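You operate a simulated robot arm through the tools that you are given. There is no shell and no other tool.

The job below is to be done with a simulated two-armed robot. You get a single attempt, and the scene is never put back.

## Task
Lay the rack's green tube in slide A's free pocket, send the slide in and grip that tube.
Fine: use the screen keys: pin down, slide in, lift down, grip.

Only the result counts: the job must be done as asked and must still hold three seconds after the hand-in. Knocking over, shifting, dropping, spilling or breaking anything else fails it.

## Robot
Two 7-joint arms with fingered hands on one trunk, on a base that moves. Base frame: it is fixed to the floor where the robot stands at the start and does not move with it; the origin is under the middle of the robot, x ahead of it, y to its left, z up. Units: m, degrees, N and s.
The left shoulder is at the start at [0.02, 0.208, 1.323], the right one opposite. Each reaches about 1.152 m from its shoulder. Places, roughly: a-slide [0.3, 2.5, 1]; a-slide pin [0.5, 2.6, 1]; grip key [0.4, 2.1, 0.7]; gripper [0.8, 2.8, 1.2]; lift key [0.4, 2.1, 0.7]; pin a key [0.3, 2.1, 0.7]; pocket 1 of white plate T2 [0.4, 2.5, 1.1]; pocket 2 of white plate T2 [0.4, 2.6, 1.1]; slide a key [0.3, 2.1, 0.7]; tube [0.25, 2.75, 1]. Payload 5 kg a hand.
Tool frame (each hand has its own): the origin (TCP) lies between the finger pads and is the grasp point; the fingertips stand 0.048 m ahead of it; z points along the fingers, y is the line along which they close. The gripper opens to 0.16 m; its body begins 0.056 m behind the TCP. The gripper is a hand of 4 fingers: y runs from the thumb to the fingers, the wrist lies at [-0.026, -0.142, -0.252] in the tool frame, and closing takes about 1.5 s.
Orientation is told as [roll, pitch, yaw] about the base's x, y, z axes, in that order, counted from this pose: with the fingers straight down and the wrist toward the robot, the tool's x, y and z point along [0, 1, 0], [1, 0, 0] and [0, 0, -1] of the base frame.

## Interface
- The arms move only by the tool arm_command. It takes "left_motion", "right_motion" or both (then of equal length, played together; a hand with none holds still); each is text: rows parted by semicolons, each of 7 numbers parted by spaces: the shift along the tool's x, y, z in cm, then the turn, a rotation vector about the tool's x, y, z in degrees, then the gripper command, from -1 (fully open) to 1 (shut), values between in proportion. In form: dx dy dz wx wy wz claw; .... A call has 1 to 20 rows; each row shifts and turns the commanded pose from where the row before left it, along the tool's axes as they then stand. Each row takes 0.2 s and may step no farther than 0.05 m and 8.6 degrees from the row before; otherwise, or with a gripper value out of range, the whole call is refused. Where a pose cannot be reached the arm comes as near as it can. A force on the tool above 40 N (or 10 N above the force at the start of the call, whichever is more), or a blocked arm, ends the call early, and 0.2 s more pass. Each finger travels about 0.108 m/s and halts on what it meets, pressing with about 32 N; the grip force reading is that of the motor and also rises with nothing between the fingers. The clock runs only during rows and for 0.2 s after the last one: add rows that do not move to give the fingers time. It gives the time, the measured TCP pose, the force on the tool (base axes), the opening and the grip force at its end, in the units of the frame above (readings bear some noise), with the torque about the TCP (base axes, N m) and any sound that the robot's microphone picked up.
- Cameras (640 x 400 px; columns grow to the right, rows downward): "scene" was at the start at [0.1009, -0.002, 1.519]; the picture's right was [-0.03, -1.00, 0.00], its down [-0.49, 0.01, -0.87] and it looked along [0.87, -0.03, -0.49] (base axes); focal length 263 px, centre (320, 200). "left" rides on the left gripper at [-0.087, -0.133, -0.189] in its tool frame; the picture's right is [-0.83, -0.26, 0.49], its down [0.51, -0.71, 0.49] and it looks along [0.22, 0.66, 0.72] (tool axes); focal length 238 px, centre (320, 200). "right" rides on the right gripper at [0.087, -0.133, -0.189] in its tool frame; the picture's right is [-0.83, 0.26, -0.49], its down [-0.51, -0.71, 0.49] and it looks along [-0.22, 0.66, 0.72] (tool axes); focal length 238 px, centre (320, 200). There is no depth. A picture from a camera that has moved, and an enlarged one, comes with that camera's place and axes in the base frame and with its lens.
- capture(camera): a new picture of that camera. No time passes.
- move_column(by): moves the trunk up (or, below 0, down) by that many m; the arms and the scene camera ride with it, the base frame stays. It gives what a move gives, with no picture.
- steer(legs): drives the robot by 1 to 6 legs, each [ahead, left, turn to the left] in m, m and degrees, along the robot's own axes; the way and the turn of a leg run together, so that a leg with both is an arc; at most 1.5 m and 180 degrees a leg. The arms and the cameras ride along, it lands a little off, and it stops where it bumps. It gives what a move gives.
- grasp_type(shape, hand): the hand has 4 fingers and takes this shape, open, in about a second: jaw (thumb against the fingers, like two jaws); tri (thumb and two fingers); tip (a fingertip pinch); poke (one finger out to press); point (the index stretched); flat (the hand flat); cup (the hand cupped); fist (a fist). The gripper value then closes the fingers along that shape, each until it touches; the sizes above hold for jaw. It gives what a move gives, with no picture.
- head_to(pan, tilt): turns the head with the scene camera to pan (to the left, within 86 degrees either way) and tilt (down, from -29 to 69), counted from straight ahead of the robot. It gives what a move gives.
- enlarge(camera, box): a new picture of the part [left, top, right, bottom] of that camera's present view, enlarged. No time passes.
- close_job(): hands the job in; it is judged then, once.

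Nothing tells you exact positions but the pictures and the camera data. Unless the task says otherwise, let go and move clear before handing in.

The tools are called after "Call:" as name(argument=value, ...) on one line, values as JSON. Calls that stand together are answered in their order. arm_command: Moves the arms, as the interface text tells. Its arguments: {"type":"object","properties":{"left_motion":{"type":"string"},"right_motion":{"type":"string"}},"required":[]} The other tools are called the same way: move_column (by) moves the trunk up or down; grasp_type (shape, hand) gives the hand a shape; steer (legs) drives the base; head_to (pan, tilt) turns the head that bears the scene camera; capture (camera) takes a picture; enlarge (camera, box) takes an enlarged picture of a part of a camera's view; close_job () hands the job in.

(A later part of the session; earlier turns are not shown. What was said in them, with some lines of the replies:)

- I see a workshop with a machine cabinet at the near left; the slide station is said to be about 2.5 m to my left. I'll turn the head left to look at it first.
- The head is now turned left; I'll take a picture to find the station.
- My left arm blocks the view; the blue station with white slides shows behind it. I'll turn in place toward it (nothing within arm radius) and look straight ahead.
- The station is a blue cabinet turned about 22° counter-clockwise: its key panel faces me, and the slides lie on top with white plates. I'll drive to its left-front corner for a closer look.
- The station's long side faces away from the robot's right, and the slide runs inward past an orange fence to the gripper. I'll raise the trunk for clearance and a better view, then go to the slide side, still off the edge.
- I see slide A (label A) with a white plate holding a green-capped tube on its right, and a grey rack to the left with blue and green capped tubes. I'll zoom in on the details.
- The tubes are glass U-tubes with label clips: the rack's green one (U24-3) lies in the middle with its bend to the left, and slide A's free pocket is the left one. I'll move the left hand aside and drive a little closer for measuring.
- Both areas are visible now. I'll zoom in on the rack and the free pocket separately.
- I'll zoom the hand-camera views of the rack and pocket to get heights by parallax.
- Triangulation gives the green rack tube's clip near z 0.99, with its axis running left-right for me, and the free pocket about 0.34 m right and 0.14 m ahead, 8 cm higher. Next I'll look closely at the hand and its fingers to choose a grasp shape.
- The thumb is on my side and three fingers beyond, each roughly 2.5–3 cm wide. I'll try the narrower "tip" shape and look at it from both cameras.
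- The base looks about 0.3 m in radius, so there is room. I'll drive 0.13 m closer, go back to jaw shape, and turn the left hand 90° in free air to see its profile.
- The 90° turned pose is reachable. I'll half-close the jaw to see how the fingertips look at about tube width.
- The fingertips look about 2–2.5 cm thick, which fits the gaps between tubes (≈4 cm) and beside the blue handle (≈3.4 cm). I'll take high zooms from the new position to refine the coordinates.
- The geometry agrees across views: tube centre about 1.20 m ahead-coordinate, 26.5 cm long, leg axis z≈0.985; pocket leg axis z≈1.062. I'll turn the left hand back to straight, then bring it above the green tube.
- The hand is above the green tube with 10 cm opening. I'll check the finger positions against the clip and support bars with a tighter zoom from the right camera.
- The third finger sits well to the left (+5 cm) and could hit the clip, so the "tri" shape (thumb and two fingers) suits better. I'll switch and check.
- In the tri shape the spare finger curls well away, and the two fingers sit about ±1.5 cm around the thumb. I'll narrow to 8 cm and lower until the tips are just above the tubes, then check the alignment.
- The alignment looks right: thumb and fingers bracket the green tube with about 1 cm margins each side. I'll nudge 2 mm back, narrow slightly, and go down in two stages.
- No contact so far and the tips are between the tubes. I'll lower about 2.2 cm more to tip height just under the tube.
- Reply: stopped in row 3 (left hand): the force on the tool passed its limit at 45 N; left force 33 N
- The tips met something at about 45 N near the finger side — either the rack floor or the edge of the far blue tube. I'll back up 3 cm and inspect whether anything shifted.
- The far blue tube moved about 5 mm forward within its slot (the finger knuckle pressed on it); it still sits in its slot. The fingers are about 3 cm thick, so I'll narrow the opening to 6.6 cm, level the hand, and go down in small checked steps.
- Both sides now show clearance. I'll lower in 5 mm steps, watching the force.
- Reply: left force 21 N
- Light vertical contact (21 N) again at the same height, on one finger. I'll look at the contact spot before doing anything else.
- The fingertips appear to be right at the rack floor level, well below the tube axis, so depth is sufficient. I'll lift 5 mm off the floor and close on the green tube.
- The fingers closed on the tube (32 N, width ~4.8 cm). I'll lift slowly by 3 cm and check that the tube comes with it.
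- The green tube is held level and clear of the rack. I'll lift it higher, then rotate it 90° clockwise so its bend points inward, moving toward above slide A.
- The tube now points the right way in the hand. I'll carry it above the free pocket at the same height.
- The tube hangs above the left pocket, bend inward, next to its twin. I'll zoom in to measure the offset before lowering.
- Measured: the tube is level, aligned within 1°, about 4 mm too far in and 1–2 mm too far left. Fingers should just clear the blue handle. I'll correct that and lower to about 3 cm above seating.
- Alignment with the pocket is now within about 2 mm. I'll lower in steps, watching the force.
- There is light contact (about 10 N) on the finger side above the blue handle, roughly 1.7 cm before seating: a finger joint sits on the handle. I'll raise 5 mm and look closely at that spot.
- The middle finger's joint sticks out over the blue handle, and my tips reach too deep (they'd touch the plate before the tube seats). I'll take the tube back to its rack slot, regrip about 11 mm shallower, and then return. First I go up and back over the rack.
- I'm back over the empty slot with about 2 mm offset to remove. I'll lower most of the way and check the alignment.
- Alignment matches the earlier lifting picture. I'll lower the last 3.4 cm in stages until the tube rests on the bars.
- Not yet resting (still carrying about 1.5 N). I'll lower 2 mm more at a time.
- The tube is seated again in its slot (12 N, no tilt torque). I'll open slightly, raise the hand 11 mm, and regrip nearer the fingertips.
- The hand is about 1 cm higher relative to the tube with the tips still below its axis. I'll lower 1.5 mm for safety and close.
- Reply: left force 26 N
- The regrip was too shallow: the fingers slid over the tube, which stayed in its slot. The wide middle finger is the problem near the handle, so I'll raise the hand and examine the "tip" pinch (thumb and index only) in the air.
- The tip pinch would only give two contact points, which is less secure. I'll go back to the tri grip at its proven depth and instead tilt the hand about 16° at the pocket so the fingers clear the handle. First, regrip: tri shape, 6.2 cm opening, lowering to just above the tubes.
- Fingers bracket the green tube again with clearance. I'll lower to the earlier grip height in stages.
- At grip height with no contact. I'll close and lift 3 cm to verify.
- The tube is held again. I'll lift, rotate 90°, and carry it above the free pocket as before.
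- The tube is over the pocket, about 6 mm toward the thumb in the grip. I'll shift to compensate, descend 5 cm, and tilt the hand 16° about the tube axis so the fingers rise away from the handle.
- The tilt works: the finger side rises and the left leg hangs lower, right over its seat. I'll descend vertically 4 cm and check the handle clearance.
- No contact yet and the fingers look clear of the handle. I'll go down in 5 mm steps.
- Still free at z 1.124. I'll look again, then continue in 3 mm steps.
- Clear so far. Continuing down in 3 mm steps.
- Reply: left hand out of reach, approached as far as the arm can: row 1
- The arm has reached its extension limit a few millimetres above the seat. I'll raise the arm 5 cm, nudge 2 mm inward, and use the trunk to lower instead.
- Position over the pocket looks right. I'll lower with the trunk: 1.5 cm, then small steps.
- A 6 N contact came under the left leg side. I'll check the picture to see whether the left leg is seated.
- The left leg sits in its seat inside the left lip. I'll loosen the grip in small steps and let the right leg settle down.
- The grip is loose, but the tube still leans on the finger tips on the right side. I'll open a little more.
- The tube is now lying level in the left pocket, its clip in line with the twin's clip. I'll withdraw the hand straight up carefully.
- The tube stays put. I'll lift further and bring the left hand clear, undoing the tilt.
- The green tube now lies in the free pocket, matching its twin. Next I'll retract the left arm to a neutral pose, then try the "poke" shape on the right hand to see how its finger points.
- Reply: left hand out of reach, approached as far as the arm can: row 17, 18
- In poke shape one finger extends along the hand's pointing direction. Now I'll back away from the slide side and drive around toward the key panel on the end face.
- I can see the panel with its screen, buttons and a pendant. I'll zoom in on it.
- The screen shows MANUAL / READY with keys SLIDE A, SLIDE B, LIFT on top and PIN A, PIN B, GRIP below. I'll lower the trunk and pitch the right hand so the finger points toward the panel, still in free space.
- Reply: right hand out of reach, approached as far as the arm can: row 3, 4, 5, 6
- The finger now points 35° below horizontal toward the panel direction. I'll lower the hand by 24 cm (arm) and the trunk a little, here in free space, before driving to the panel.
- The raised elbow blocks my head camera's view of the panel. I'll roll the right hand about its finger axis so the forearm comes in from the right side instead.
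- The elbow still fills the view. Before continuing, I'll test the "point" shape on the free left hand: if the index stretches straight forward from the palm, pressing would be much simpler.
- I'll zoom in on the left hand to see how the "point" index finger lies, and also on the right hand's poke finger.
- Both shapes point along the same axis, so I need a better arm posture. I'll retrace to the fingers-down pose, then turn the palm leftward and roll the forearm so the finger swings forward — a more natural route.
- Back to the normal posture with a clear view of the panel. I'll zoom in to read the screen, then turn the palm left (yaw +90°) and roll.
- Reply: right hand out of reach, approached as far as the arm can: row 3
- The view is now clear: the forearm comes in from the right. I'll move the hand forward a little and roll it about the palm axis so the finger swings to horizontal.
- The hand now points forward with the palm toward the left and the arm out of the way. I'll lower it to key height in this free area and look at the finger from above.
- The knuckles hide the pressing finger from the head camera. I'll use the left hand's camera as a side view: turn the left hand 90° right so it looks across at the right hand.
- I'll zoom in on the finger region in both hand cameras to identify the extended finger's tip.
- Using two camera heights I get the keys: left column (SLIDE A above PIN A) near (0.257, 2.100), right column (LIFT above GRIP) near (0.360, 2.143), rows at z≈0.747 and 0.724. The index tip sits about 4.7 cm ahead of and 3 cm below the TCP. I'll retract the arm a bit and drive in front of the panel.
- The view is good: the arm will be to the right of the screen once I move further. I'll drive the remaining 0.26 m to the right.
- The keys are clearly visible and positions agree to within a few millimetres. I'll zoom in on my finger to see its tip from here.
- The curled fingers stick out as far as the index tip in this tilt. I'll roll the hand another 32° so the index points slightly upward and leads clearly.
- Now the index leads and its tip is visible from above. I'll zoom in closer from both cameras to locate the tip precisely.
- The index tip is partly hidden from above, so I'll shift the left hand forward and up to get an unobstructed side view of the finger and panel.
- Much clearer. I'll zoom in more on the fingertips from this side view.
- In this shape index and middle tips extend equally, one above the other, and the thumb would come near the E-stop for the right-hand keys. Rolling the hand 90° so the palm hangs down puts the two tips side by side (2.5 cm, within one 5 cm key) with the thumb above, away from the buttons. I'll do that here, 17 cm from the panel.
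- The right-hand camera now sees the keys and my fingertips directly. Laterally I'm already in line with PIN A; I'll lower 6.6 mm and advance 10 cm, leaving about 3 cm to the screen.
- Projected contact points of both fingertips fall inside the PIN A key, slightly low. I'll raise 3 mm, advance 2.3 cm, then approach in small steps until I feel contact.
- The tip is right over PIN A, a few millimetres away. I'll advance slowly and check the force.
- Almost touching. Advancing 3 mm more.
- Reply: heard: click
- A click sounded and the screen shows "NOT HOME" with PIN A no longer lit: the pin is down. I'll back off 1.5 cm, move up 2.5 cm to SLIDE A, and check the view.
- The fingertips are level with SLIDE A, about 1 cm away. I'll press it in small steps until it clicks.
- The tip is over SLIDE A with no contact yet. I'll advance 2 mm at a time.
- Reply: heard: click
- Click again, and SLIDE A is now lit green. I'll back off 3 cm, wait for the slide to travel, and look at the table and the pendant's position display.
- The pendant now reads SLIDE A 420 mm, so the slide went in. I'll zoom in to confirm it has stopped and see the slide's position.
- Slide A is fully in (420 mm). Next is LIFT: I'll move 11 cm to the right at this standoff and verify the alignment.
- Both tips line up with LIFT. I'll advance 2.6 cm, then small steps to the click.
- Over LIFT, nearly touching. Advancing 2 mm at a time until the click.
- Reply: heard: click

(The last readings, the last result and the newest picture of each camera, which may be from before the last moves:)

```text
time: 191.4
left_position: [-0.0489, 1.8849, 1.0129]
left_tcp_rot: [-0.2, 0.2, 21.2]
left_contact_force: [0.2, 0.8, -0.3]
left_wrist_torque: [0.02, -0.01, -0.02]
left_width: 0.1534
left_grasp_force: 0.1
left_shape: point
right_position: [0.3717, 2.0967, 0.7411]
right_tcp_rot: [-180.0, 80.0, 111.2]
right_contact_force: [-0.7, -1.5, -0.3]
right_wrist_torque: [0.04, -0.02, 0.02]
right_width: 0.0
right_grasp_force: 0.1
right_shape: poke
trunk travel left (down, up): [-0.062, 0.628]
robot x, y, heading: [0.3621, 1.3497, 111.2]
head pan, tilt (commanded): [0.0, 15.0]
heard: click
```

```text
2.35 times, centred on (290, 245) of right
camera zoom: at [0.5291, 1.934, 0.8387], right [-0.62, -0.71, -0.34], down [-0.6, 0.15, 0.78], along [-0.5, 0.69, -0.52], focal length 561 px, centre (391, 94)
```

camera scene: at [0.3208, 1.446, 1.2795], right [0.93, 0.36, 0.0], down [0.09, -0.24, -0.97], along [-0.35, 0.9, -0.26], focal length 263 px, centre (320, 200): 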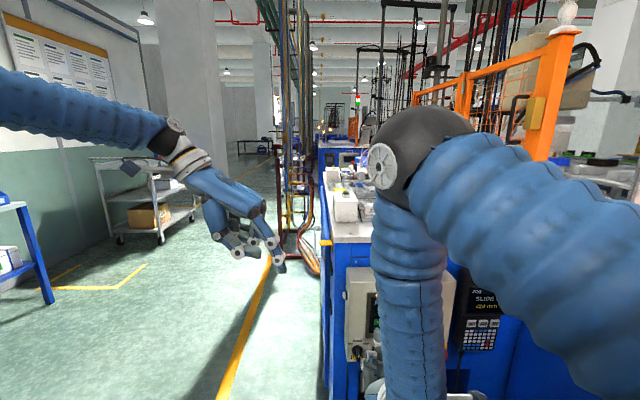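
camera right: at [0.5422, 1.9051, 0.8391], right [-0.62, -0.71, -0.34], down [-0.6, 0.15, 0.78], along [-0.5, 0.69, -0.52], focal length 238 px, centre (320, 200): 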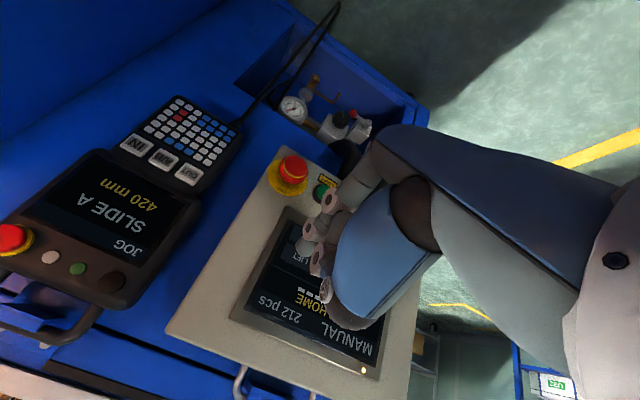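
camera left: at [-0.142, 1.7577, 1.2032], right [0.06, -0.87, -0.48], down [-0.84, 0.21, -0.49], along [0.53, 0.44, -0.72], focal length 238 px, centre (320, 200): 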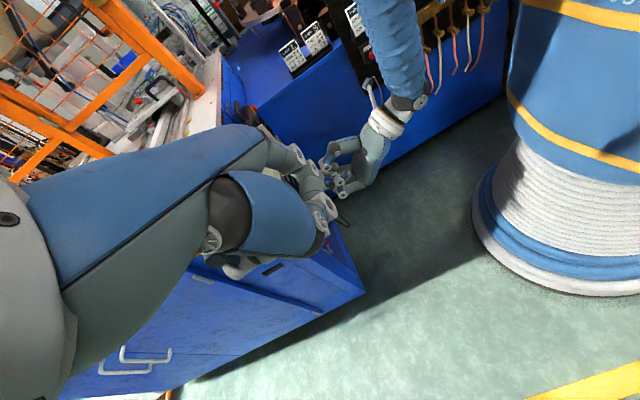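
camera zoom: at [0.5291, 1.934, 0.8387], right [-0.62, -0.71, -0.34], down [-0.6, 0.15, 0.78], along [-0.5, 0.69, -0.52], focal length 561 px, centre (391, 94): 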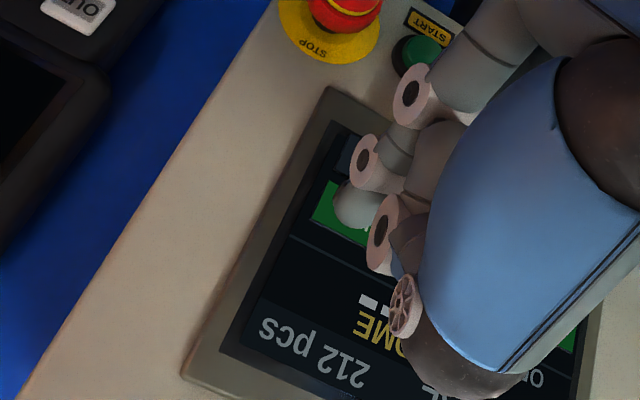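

LIFT clicked and is lit. I'll back off 2 cm, wait three seconds for the lift to come down, and check the gripper region.

Call:
arm_command(right_motion="0 -0.18 -0.99 0 0 0 1; 0 -0.18 -0.99 0 0 0 1; 0 0 0 0 0 0 1; 0 0 0 0 0 0 1; 0 0 0 0 0 0 1; 0 0 0 0 0 0 1; 0 0 0 0 0 0 1; 0 0 0 0 0 0 1; 0 0 0 0 0 0 1; 0 0 0 0 0 0 1; 0 0 0 0 0 0 1; 0 0 0 0 0 0 1; 0 0 0 0 0 0 1; 0 0 0 0 0 0 1; 0 0 0 0 0 0 1; 0 0 0 0 0 0 1; 0 0 0 0 0 0 1")

Call:
enlarge(camera="left", box=[0, 0, 240, 170])

Call:
enlarge(camera="right", box=[140, 120, 400, 350])

```text
time: 195.0
left_position: [-0.0496, 1.8863, 1.0139]
left_tcp_rot: [-0.3, 0.0, 21.3]
left_contact_force: [-0.2, -0.1, -0.3]
left_wrist_torque: [0.01, -0.01, -0.02]
left_width: 0.1538
left_grasp_force: 0.2
left_shape: point
right_position: [0.3786, 2.0773, 0.7399]
right_tcp_rot: [-180.0, 80.0, 111.2]
right_contact_force: [-0.3, 0.3, -0.7]
right_wrist_torque: [-0.01, 0.0, -0.05]
right_width: 0.0
right_grasp_force: 0.1
right_shape: poke
trunk travel left (down, up): [-0.062, 0.628]
robot x, y, heading: [0.3585, 1.3499, 111.3]
head pan, tilt (commanded): [0.0, 15.0]
```

```text
2.35 times, centred on (120, 85) of left
camera zoom: at [-0.1419, 1.7577, 1.2032], right [0.06, -0.87, -0.48], down [-0.84, 0.21, -0.49], along [0.53, 0.44, -0.72], focal length 561 px, centre (791, 471)
```

zoom: 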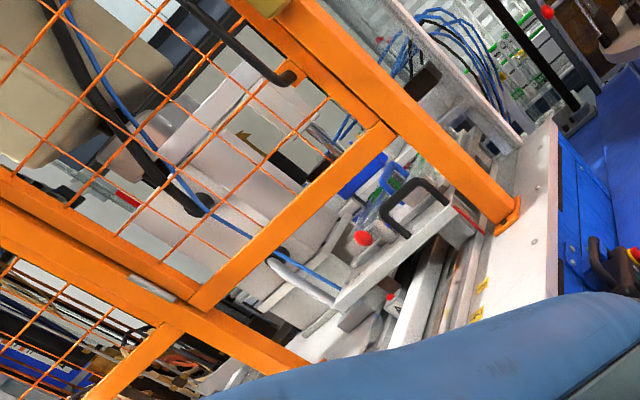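

```text
1.74 times, centred on (270, 235) of right
camera zoom: at [0.5359, 1.9142, 0.8376], right [-0.62, -0.71, -0.34], down [-0.6, 0.15, 0.78], along [-0.5, 0.69, -0.52], focal length 414 px, centre (407, 139)
```

zoom: 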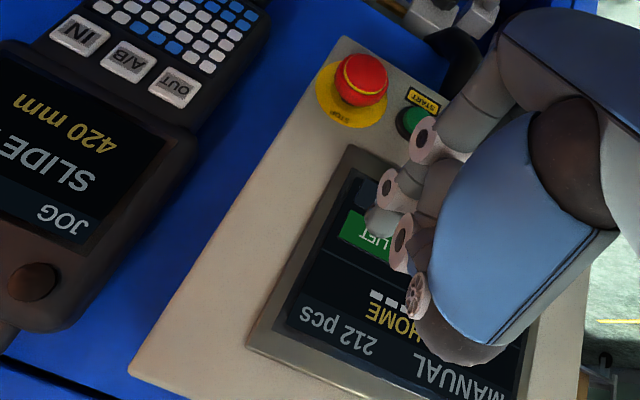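

The lift is down (blue gripper block now beside the tubes) and LIFT stays lit. I'll move down 2.5 cm to the GRIP key and check.

Call:
arm_command(right_motion="0.1 2.46 -0.43 0 0 0 1; 0 0 0 0 0 0 1; 0 0 0 0 0 0 1")

Call:
enlarge(camera="right", box=[200, 160, 380, 330])

```text
time: 195.8
left_position: [-0.0494, 1.885, 1.014]
left_tcp_rot: [-0.3, 0.1, 21.3]
left_contact_force: [0.6, 0.3, -0.2]
left_wrist_torque: [0.06, -0.01, -0.02]
left_width: 0.1539
left_grasp_force: 0.0
left_shape: point
right_position: [0.3793, 2.0787, 0.7155]
right_tcp_rot: [-180.0, 80.0, 111.1]
right_contact_force: [-0.9, -0.2, -0.2]
right_wrist_torque: [-0.01, 0.0, 0.03]
right_width: 0.0002
right_grasp_force: 0.0
right_shape: poke
trunk travel left (down, up): [-0.062, 0.628]
robot x, y, heading: [0.362, 1.3458, 111.0]
head pan, tilt (commanded): [0.0, 15.0]
```

```text
2.35 times, centred on (290, 245) of right
camera zoom: at [0.5354, 1.9158, 0.8135], right [-0.62, -0.71, -0.34], down [-0.6, 0.15, 0.78], along [-0.5, 0.69, -0.52], focal length 561 px, centre (391, 94)
```

zoom: 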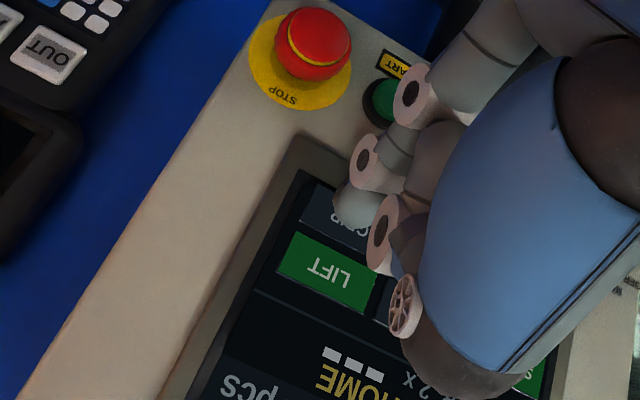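

The tip is over GRIP. I'll advance 1.6 cm, then in small steps to the click.

Call:
arm_command(right_motion="0 0.14 0.79 0 0 0 1; 0 0.14 0.79 0 0 0 1; 0 0 0 0 0 0 1")

Call:
enlarge(camera="right", box=[200, 160, 380, 330])

Call:
arm_command(right_motion="0 0.05 0.3 0 0 0 1; 0 0 0 0 0 0 1")

```text
time: 196.6
left_position: [-0.0498, 1.8845, 1.0144]
left_tcp_rot: [-0.3, 0.1, 21.3]
left_contact_force: [-0.5, 0.2, 0.1]
left_wrist_torque: [-0.04, -0.01, 0.03]
left_width: 0.1536
left_grasp_force: 0.0
left_shape: point
right_position: [0.372, 2.0935, 0.7175]
right_tcp_rot: [179.9, 80.1, 111.1]
right_contact_force: [-0.5, 0.1, -0.5]
right_wrist_torque: [0.0, -0.03, -0.01]
right_width: 0.0001
right_grasp_force: 0.0
right_shape: poke
trunk travel left (down, up): [-0.062, 0.628]
robot x, y, heading: [0.3601, 1.3492, 111.3]
head pan, tilt (commanded): [0.0, 15.0]
```

```text
2.35 times, centred on (290, 245) of right
camera zoom: at [0.53, 1.9295, 0.8139], right [-0.62, -0.71, -0.34], down [-0.6, 0.15, 0.78], along [-0.5, 0.69, -0.52], focal length 561 px, centre (391, 94)
```

zoom: 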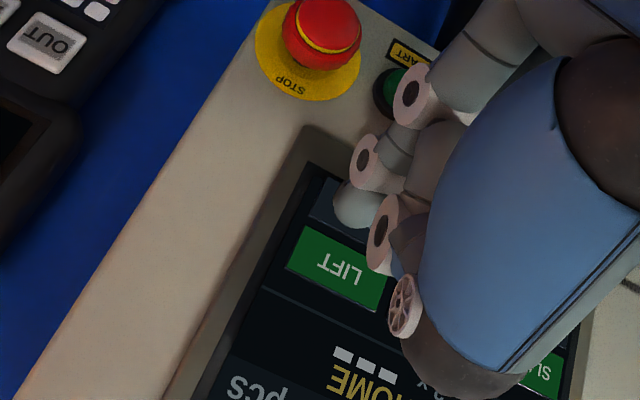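

```text
time: 197.2
left_position: [-0.0491, 1.8849, 1.0138]
left_tcp_rot: [-0.2, 0.1, 21.2]
left_contact_force: [0.2, 0.2, -0.2]
left_wrist_torque: [-0.02, 0.04, 0.0]
left_width: 0.1537
left_grasp_force: 0.0
left_shape: point
right_position: [0.3716, 2.0961, 0.7164]
right_tcp_rot: [-180.0, 80.1, 111.2]
right_contact_force: [-0.4, -1.4, -0.9]
right_wrist_torque: [0.02, -0.01, -0.01]
right_width: 0.0
right_grasp_force: 0.0
right_shape: poke
trunk travel left (down, up): [-0.062, 0.628]
robot x, y, heading: [0.3532, 1.3488, 111.3]
head pan, tilt (commanded): [0.0, 15.0]
```

Nearly touching. To stay well inside GRIP I'll lower 2.5 mm first (after backing off slightly), then press.

Call:
arm_command(right_motion="0 -0.05 -0.3 0 0 0 1; 0 0.25 -0.04 0 0 0 1; 0 0.05 0.3 0 0 0 1; 0 0 0 0 0 0 1")

Call:
arm_command(right_motion="0 0.035 0.2 0 0 0 1; 0 0 0 0 0 0 1")

Call:
enlarge(camera="right", box=[200, 160, 380, 330])

```text
time: 198.2
left_position: [-0.049, 1.8852, 1.0144]
left_tcp_rot: [-0.2, 0.1, 21.2]
left_contact_force: [0.6, 0.2, -0.1]
left_wrist_torque: [-0.01, -0.02, -0.01]
left_width: 0.1537
left_grasp_force: 0.0
left_shape: point
right_position: [0.373, 2.0968, 0.7142]
right_tcp_rot: [-180.0, 80.0, 111.2]
right_contact_force: [0.4, -1.1, -0.8]
right_wrist_torque: [0.0, 0.01, 0.0]
right_width: 0.0
right_grasp_force: 0.1
right_shape: poke
trunk travel left (down, up): [-0.062, 0.628]
robot x, y, heading: [0.358, 1.3508, 111.3]
head pan, tilt (commanded): [0.0, 15.0]
heard: click
```

```text
time: 198.8
left_position: [-0.0479, 1.8853, 1.0148]
left_tcp_rot: [-0.3, 0.1, 21.2]
left_contact_force: [0.5, 1.0, -0.1]
left_wrist_torque: [-0.01, -0.03, -0.02]
left_width: 0.1537
left_grasp_force: 0.2
left_shape: point
right_position: [0.3725, 2.0993, 0.7135]
right_tcp_rot: [-180.0, 80.0, 111.2]
right_contact_force: [3.4, -8.6, 0.8]
right_wrist_torque: [0.04, 0.01, -0.08]
right_width: 0.0001
right_grasp_force: 0.1
right_shape: poke
trunk travel left (down, up): [-0.062, 0.628]
robot x, y, heading: [0.3611, 1.3512, 111.2]
head pan, tilt (commanded): [0.0, 15.0]
```

```text
2.35 times, centred on (290, 245) of right
camera zoom: at [0.5298, 1.9357, 0.8116], right [-0.62, -0.71, -0.34], down [-0.6, 0.15, 0.78], along [-0.5, 0.69, -0.52], focal length 561 px, centre (391, 94)
```

zoom: 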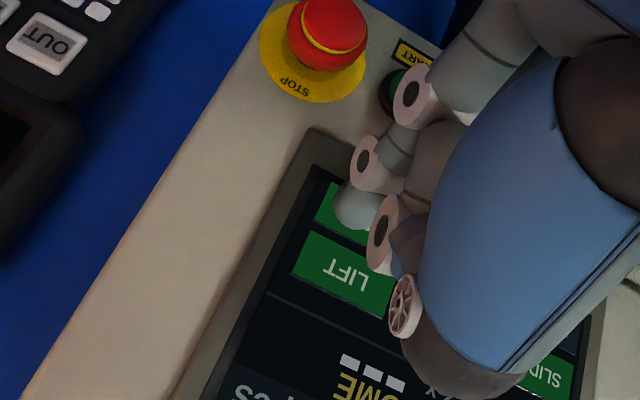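

GRIP clicked and is green, with LIFT and SLIDE A still lit. I'll withdraw the hand straight back 12 cm and read the whole screen.

Call:
arm_command(right_motion="0 -0.18 -0.99 0 0 0 1; 0 -0.52 -2.95 0 0 0 1; 0 -0.69 -3.94 0 0 0 1; 0 -0.69 -3.94 0 0 0 1; 0 0 0 0 0 0 1; 0 0 0 0 0 0 1; 0 0 0 0 0 0 1; 0 0 0 0 0 0 1; 0 0 0 0 0 0 1; 0 0 0 0 0 0 1")

Call:
capture(camera="right")

Call:
enlarge(camera="right", box=[130, 120, 350, 330])

Call:
enlarge(camera="left", box=[60, 0, 220, 130])

```text
time: 201.0
left_position: [-0.0494, 1.8858, 1.0135]
left_tcp_rot: [-0.3, 0.1, 21.3]
left_contact_force: [-1.3, -1.3, -1.1]
left_wrist_torque: [0.0, -0.02, 0.04]
left_width: 0.1533
left_grasp_force: 0.0
left_shape: point
right_position: [0.4179, 1.9828, 0.7187]
right_tcp_rot: [179.9, 80.1, 111.2]
right_contact_force: [-0.1, -0.2, 0.6]
right_wrist_torque: [0.03, 0.0, -0.01]
right_width: 0.0
right_grasp_force: 0.0
right_shape: poke
trunk travel left (down, up): [-0.062, 0.628]
robot x, y, heading: [0.3596, 1.3479, 111.2]
head pan, tilt (commanded): [0.0, 15.0]
```

```text
taken
camera right: at [0.5747, 1.82, 0.8159], right [-0.62, -0.71, -0.34], down [-0.6, 0.15, 0.78], along [-0.5, 0.69, -0.52], focal length 238 px, centre (320, 200)
```

right: 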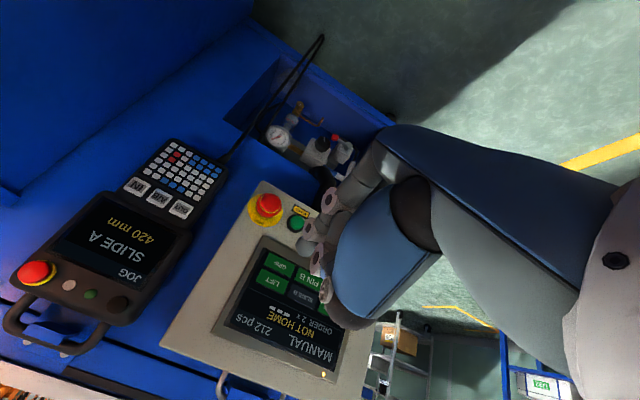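

```text
1.90 times, centred on (240, 225) of right
camera zoom: at [0.5747, 1.82, 0.8159], right [-0.62, -0.71, -0.34], down [-0.6, 0.15, 0.78], along [-0.5, 0.69, -0.52], focal length 454 px, centre (472, 152)
```

zoom: 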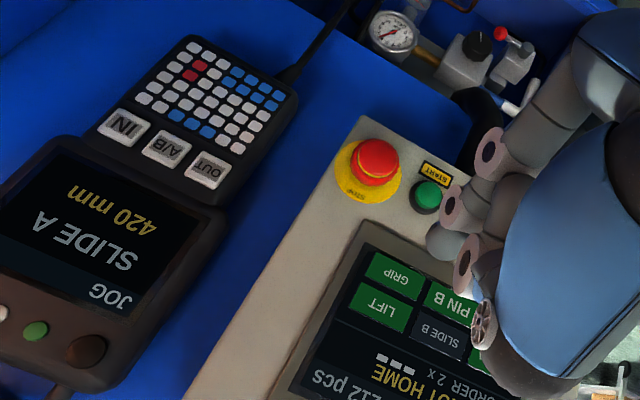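

```text
3.08 times, centred on (140, 65) of left
camera zoom: at [-0.1419, 1.7577, 1.2033], right [0.06, -0.87, -0.48], down [-0.84, 0.21, -0.49], along [0.53, 0.44, -0.72], focal length 733 px, centre (874, 615)
```

zoom: 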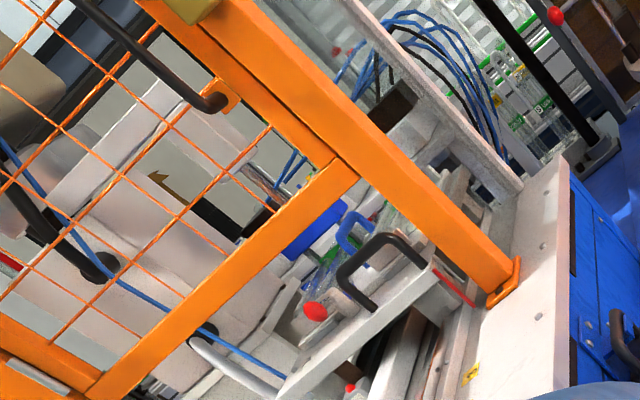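

All four steps show as done. To verify the gripped tube itself, I'll drive back around to the slide side: first left away from the panel, then raise the trunk.

Call:
steer(legs=[[0, 0.7, 0]])

Call:
move_column(by=0.6)

Call:
head_to(pan=-40, tilt=20)

Call:
capture(camera="scene")

```text
time: 204.7
left_position: [-0.6864, 1.6364, 1.0145]
left_tcp_rot: [-0.3, 0.0, 21.5]
left_contact_force: [-0.8, 0.6, 0.0]
left_wrist_torque: [0.04, -0.05, 0.02]
left_width: 0.1536
left_grasp_force: 0.1
left_shape: point
right_position: [-0.2194, 1.736, 0.7188]
right_tcp_rot: [179.8, 80.0, 111.3]
right_contact_force: [0.1, -0.4, -0.3]
right_wrist_torque: [-0.02, 0.0, 0.0]
right_width: 0.0
right_grasp_force: 0.1
right_shape: poke
trunk travel left (down, up): [-0.062, 0.628]
robot x, y, heading: [-0.2703, 1.1027, 111.5]
head pan, tilt (commanded): [0.0, 15.0]
```

```text
refused: 0.6 is not a number from -0.4 to 0.4
```

```text
time: 205.8
left_position: [-0.6866, 1.6348, 1.0133]
left_tcp_rot: [-0.2, 0.0, 21.5]
left_contact_force: [0.7, -0.2, 0.3]
left_wrist_torque: [-0.03, -0.01, -0.01]
left_width: 0.1537
left_grasp_force: 0.1
left_shape: point
right_position: [-0.2201, 1.736, 0.7182]
right_tcp_rot: [-180.0, 80.0, 111.5]
right_contact_force: [-0.8, -0.1, -0.4]
right_wrist_torque: [0.04, -0.01, 0.01]
right_width: 0.0
right_grasp_force: 0.0
right_shape: poke
trunk travel left (down, up): [-0.062, 0.628]
robot x, y, heading: [-0.2779, 1.1005, 111.3]
head pan, tilt (commanded): [-40.0, 20.0]
```

```text
taken
camera scene: at [-0.2504, 1.1995, 1.2714], right [0.95, -0.32, 0.0], down [-0.11, -0.32, -0.94], along [0.3, 0.89, -0.34], focal length 263 px, centre (320, 200)
```

scene: 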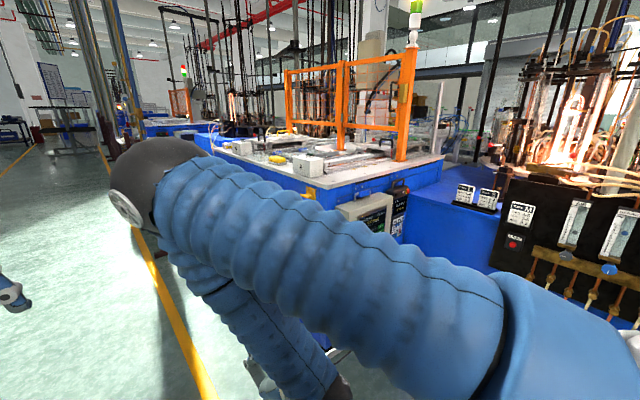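

I'll raise the trunk in two steps, then drive to the slide side and turn to face the machine.

Call:
move_column(by=0.4)

Call:
move_column(by=0.15)

Call:
steer(legs=[[1.1, 0.05, 0], [0, 0, -88.6]])

Call:
head_to(pan=0, tilt=30)

Call:
capture(camera="scene")

```text
time: 209.6
left_position: [-0.6866, 1.6362, 1.4136]
left_tcp_rot: [-0.2, 0.0, 21.5]
left_contact_force: [0.5, 0.9, -0.6]
left_wrist_torque: [-0.02, 0.01, -0.01]
left_width: 0.1538
left_grasp_force: 0.1
left_shape: point
right_position: [-0.2196, 1.7357, 1.119]
right_tcp_rot: [-180.1, 80.0, 111.5]
right_contact_force: [0.4, -0.3, -1.4]
right_wrist_torque: [-0.02, 0.0, 0.03]
right_width: 0.0001
right_grasp_force: 0.0
right_shape: poke
trunk travel left (down, up): [-0.462, 0.228]
robot x, y, heading: [-0.2764, 1.1022, 111.7]
head pan, tilt (commanded): [-40.0, 20.0]
```

```text
time: 211.4
left_position: [-0.6864, 1.6368, 1.5639]
left_tcp_rot: [-0.4, 0.1, 21.5]
left_contact_force: [-0.4, -0.5, 0.3]
left_wrist_torque: [0.0, 0.02, 0.0]
left_width: 0.1537
left_grasp_force: 0.1
left_shape: point
right_position: [-0.219, 1.7368, 1.2681]
right_tcp_rot: [-180.1, 80.1, 111.5]
right_contact_force: [0.9, 0.4, -0.2]
right_wrist_torque: [0.01, 0.02, 0.01]
right_width: 0.0003
right_grasp_force: 0.1
right_shape: poke
trunk travel left (down, up): [-0.612, 0.078]
robot x, y, heading: [-0.2772, 1.1035, 111.6]
head pan, tilt (commanded): [-40.0, 20.0]
```

```text
time: 220.7
left_position: [-0.2266, 2.5296, 1.5638]
left_tcp_rot: [-0.3, 0.1, -64.4]
left_contact_force: [-0.2, -0.5, -0.4]
left_wrist_torque: [0.02, 0.03, -0.01]
left_width: 0.1537
left_grasp_force: 0.1
left_shape: point
right_position: [-0.0931, 2.0717, 1.2671]
right_tcp_rot: [-180.0, 80.0, 25.6]
right_contact_force: [0.7, 0.4, -0.1]
right_wrist_torque: [0.0, 0.01, 0.0]
right_width: 0.0002
right_grasp_force: 0.1
right_shape: poke
trunk travel left (down, up): [-0.612, 0.078]
robot x, y, heading: [-0.7296, 2.0805, 25.9]
head pan, tilt (commanded): [-40.0, 20.0]
```

```text
time: 221.7
left_position: [-0.226, 2.5296, 1.5638]
left_tcp_rot: [-0.3, 0.1, -64.2]
left_contact_force: [-0.5, -0.8, 0.3]
left_wrist_torque: [-0.01, -0.01, -0.01]
left_width: 0.1534
left_grasp_force: 0.1
left_shape: point
right_position: [-0.0915, 2.0724, 1.268]
right_tcp_rot: [-180.0, 80.0, 25.7]
right_contact_force: [-0.4, 0.6, 1.1]
right_wrist_torque: [0.01, 0.01, -0.04]
right_width: 0.0
right_grasp_force: 0.2
right_shape: poke
trunk travel left (down, up): [-0.612, 0.078]
robot x, y, heading: [-0.7296, 2.0838, 25.4]
head pan, tilt (commanded): [0.0, 30.0]
```

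```text
taken
camera scene: at [-0.639, 2.1256, 1.8053], right [0.43, -0.9, 0.0], down [-0.45, -0.22, -0.87], along [0.78, 0.37, -0.5], focal length 263 px, centre (320, 200)
```

scene: 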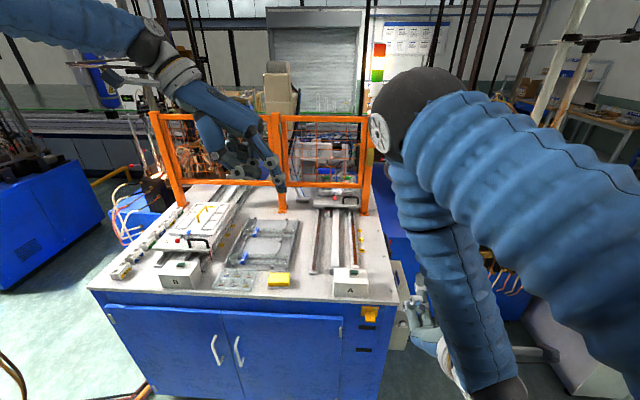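

I can see slide A has gone in behind the fence. I'll zoom in on the gripper area.

Call:
enlarge(camera="scene", box=[280, 125, 370, 215])

Call:
enlarge(camera="scene", box=[285, 140, 345, 185])

Call:
enlarge(camera="scene", box=[210, 200, 310, 300])

```text
4.44 times, centred on (325, 170) of scene
camera zoom: at [-0.639, 2.1256, 1.8053], right [0.43, -0.9, 0.0], down [-0.45, -0.22, -0.87], along [0.78, 0.37, -0.5], focal length 1167 px, centre (298, 333)
```

zoom: 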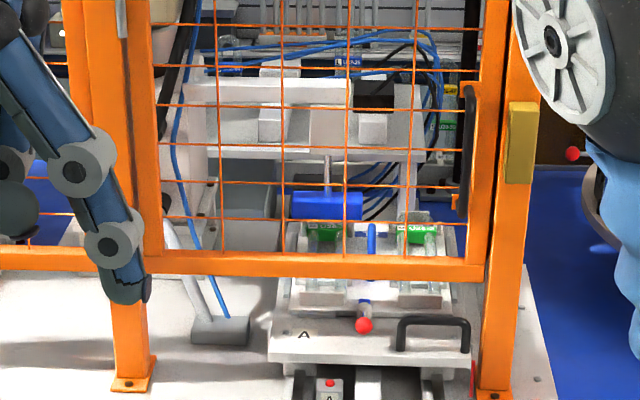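

```text
8.89 times, centred on (315, 162) of scene
camera zoom: at [-0.639, 2.1256, 1.8053], right [0.43, -0.9, 0.0], down [-0.45, -0.22, -0.87], along [0.78, 0.37, -0.5], focal length 2335 px, centre (364, 533)
```

zoom: 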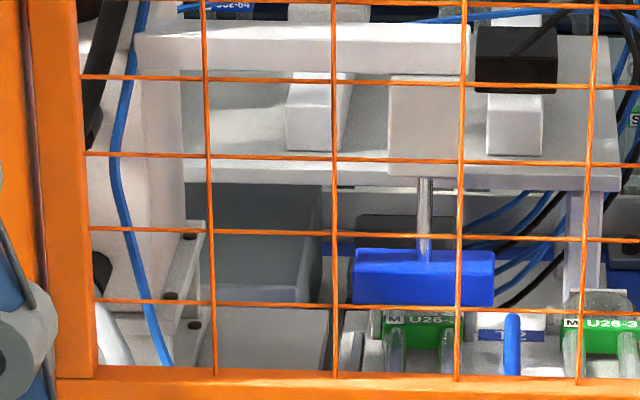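

```text
4.00 times, centred on (260, 250) of scene
camera zoom: at [-0.639, 2.1256, 1.8053], right [0.43, -0.9, 0.0], down [-0.45, -0.22, -0.87], along [0.78, 0.37, -0.5], focal length 1051 px, centre (560, 0)
```

zoom: 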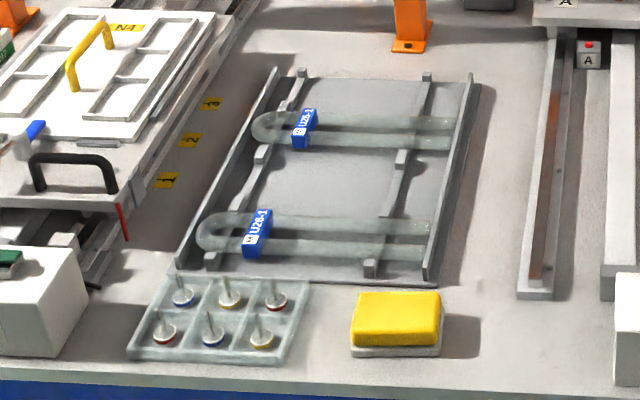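

The blue gripper sits centred directly over the left (placed) tube. I'll zoom in further to check its jaws on the tube.

Call:
enlarge(camera="scene", box=[312, 160, 346, 184])

Call:
capture(camera="left")

Call:
capture(camera="right")

```text
16.00 times, centred on (329, 172) of scene
camera zoom: at [-0.639, 2.1256, 1.8053], right [0.43, -0.9, 0.0], down [-0.45, -0.22, -0.87], along [0.78, 0.37, -0.5], focal length 4203 px, centre (176, 648)
```

zoom: 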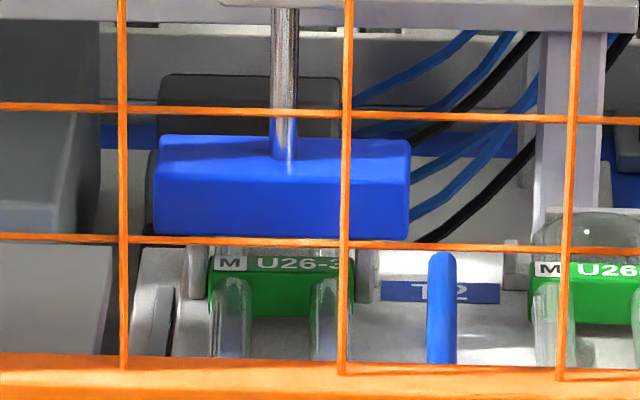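

```text
taken
camera left: at [-0.361, 2.6123, 1.7532], right [-0.87, -0.13, -0.48], down [0.15, 0.86, -0.49], along [0.48, -0.5, -0.72], focal length 238 px, centre (320, 200)
```

left: 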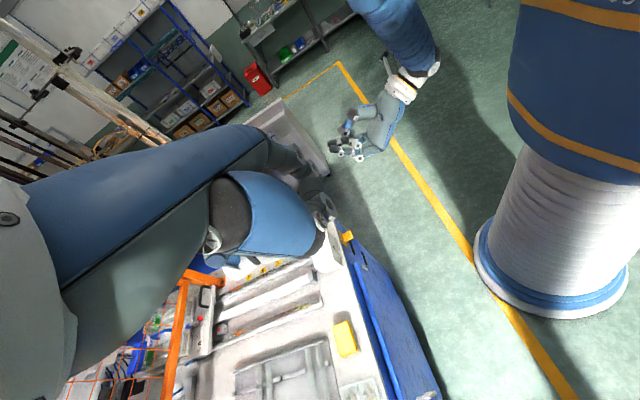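

```text
taken
camera right: at [-0.2423, 1.9036, 1.3659], right [-0.75, 0.56, -0.34], down [0.11, 0.61, 0.78], along [0.65, 0.55, -0.52], focal length 238 px, centre (320, 200)
```

right: 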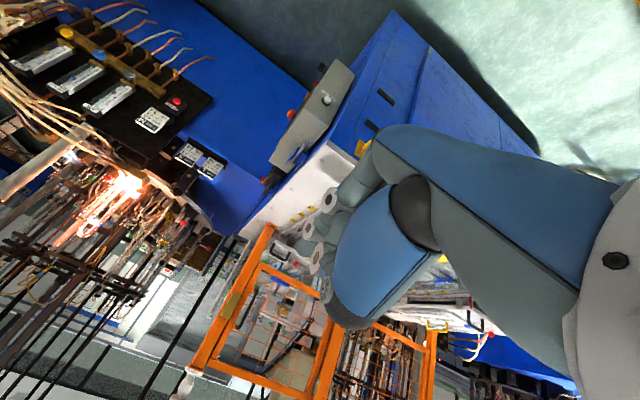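

The gripper's two jaws are closed on either side of the placed tube's clip. The slide is in at 420 mm, the pin and lift are down, and both hands are clear. The only side effect I saw is that the far blue rack tube sits about 5 mm forward, still in its slot. I'm handing the job in.

Call:
close_job()

```text
The job is handed in.
```

The job is handed in, and I don't have the result yet. The rack's green tube lies in slide A's free pocket, the slide is in, and the gripper holds that tube.

- **Tube:** It lies level in the left pocket beside the tube that was already there. I placed it with the hand tilted about 16° to clear the blue handle, so its right leg dropped roughly 1 cm into its seat.
- **Keys:** I pressed PIN A, SLIDE A, LIFT and GRIP in that order, and each press gave one click. PIN A went dark, and SLIDE A, LIFT and GRIP stayed green. The pendant reads 420 mm for slide A.
- **Grip:** The last zoomed picture shows the gripper over the placed tube, with a jaw closed on each end of its label clip.
- **Side effect:** While I was picking up the green tube, a finger pushed the far blue tube in the rack about 5 mm forward. It is still in its slot. I left it because moving it back risked more disturbance.

I saw nothing else shifted, and both hands are clear of the station.
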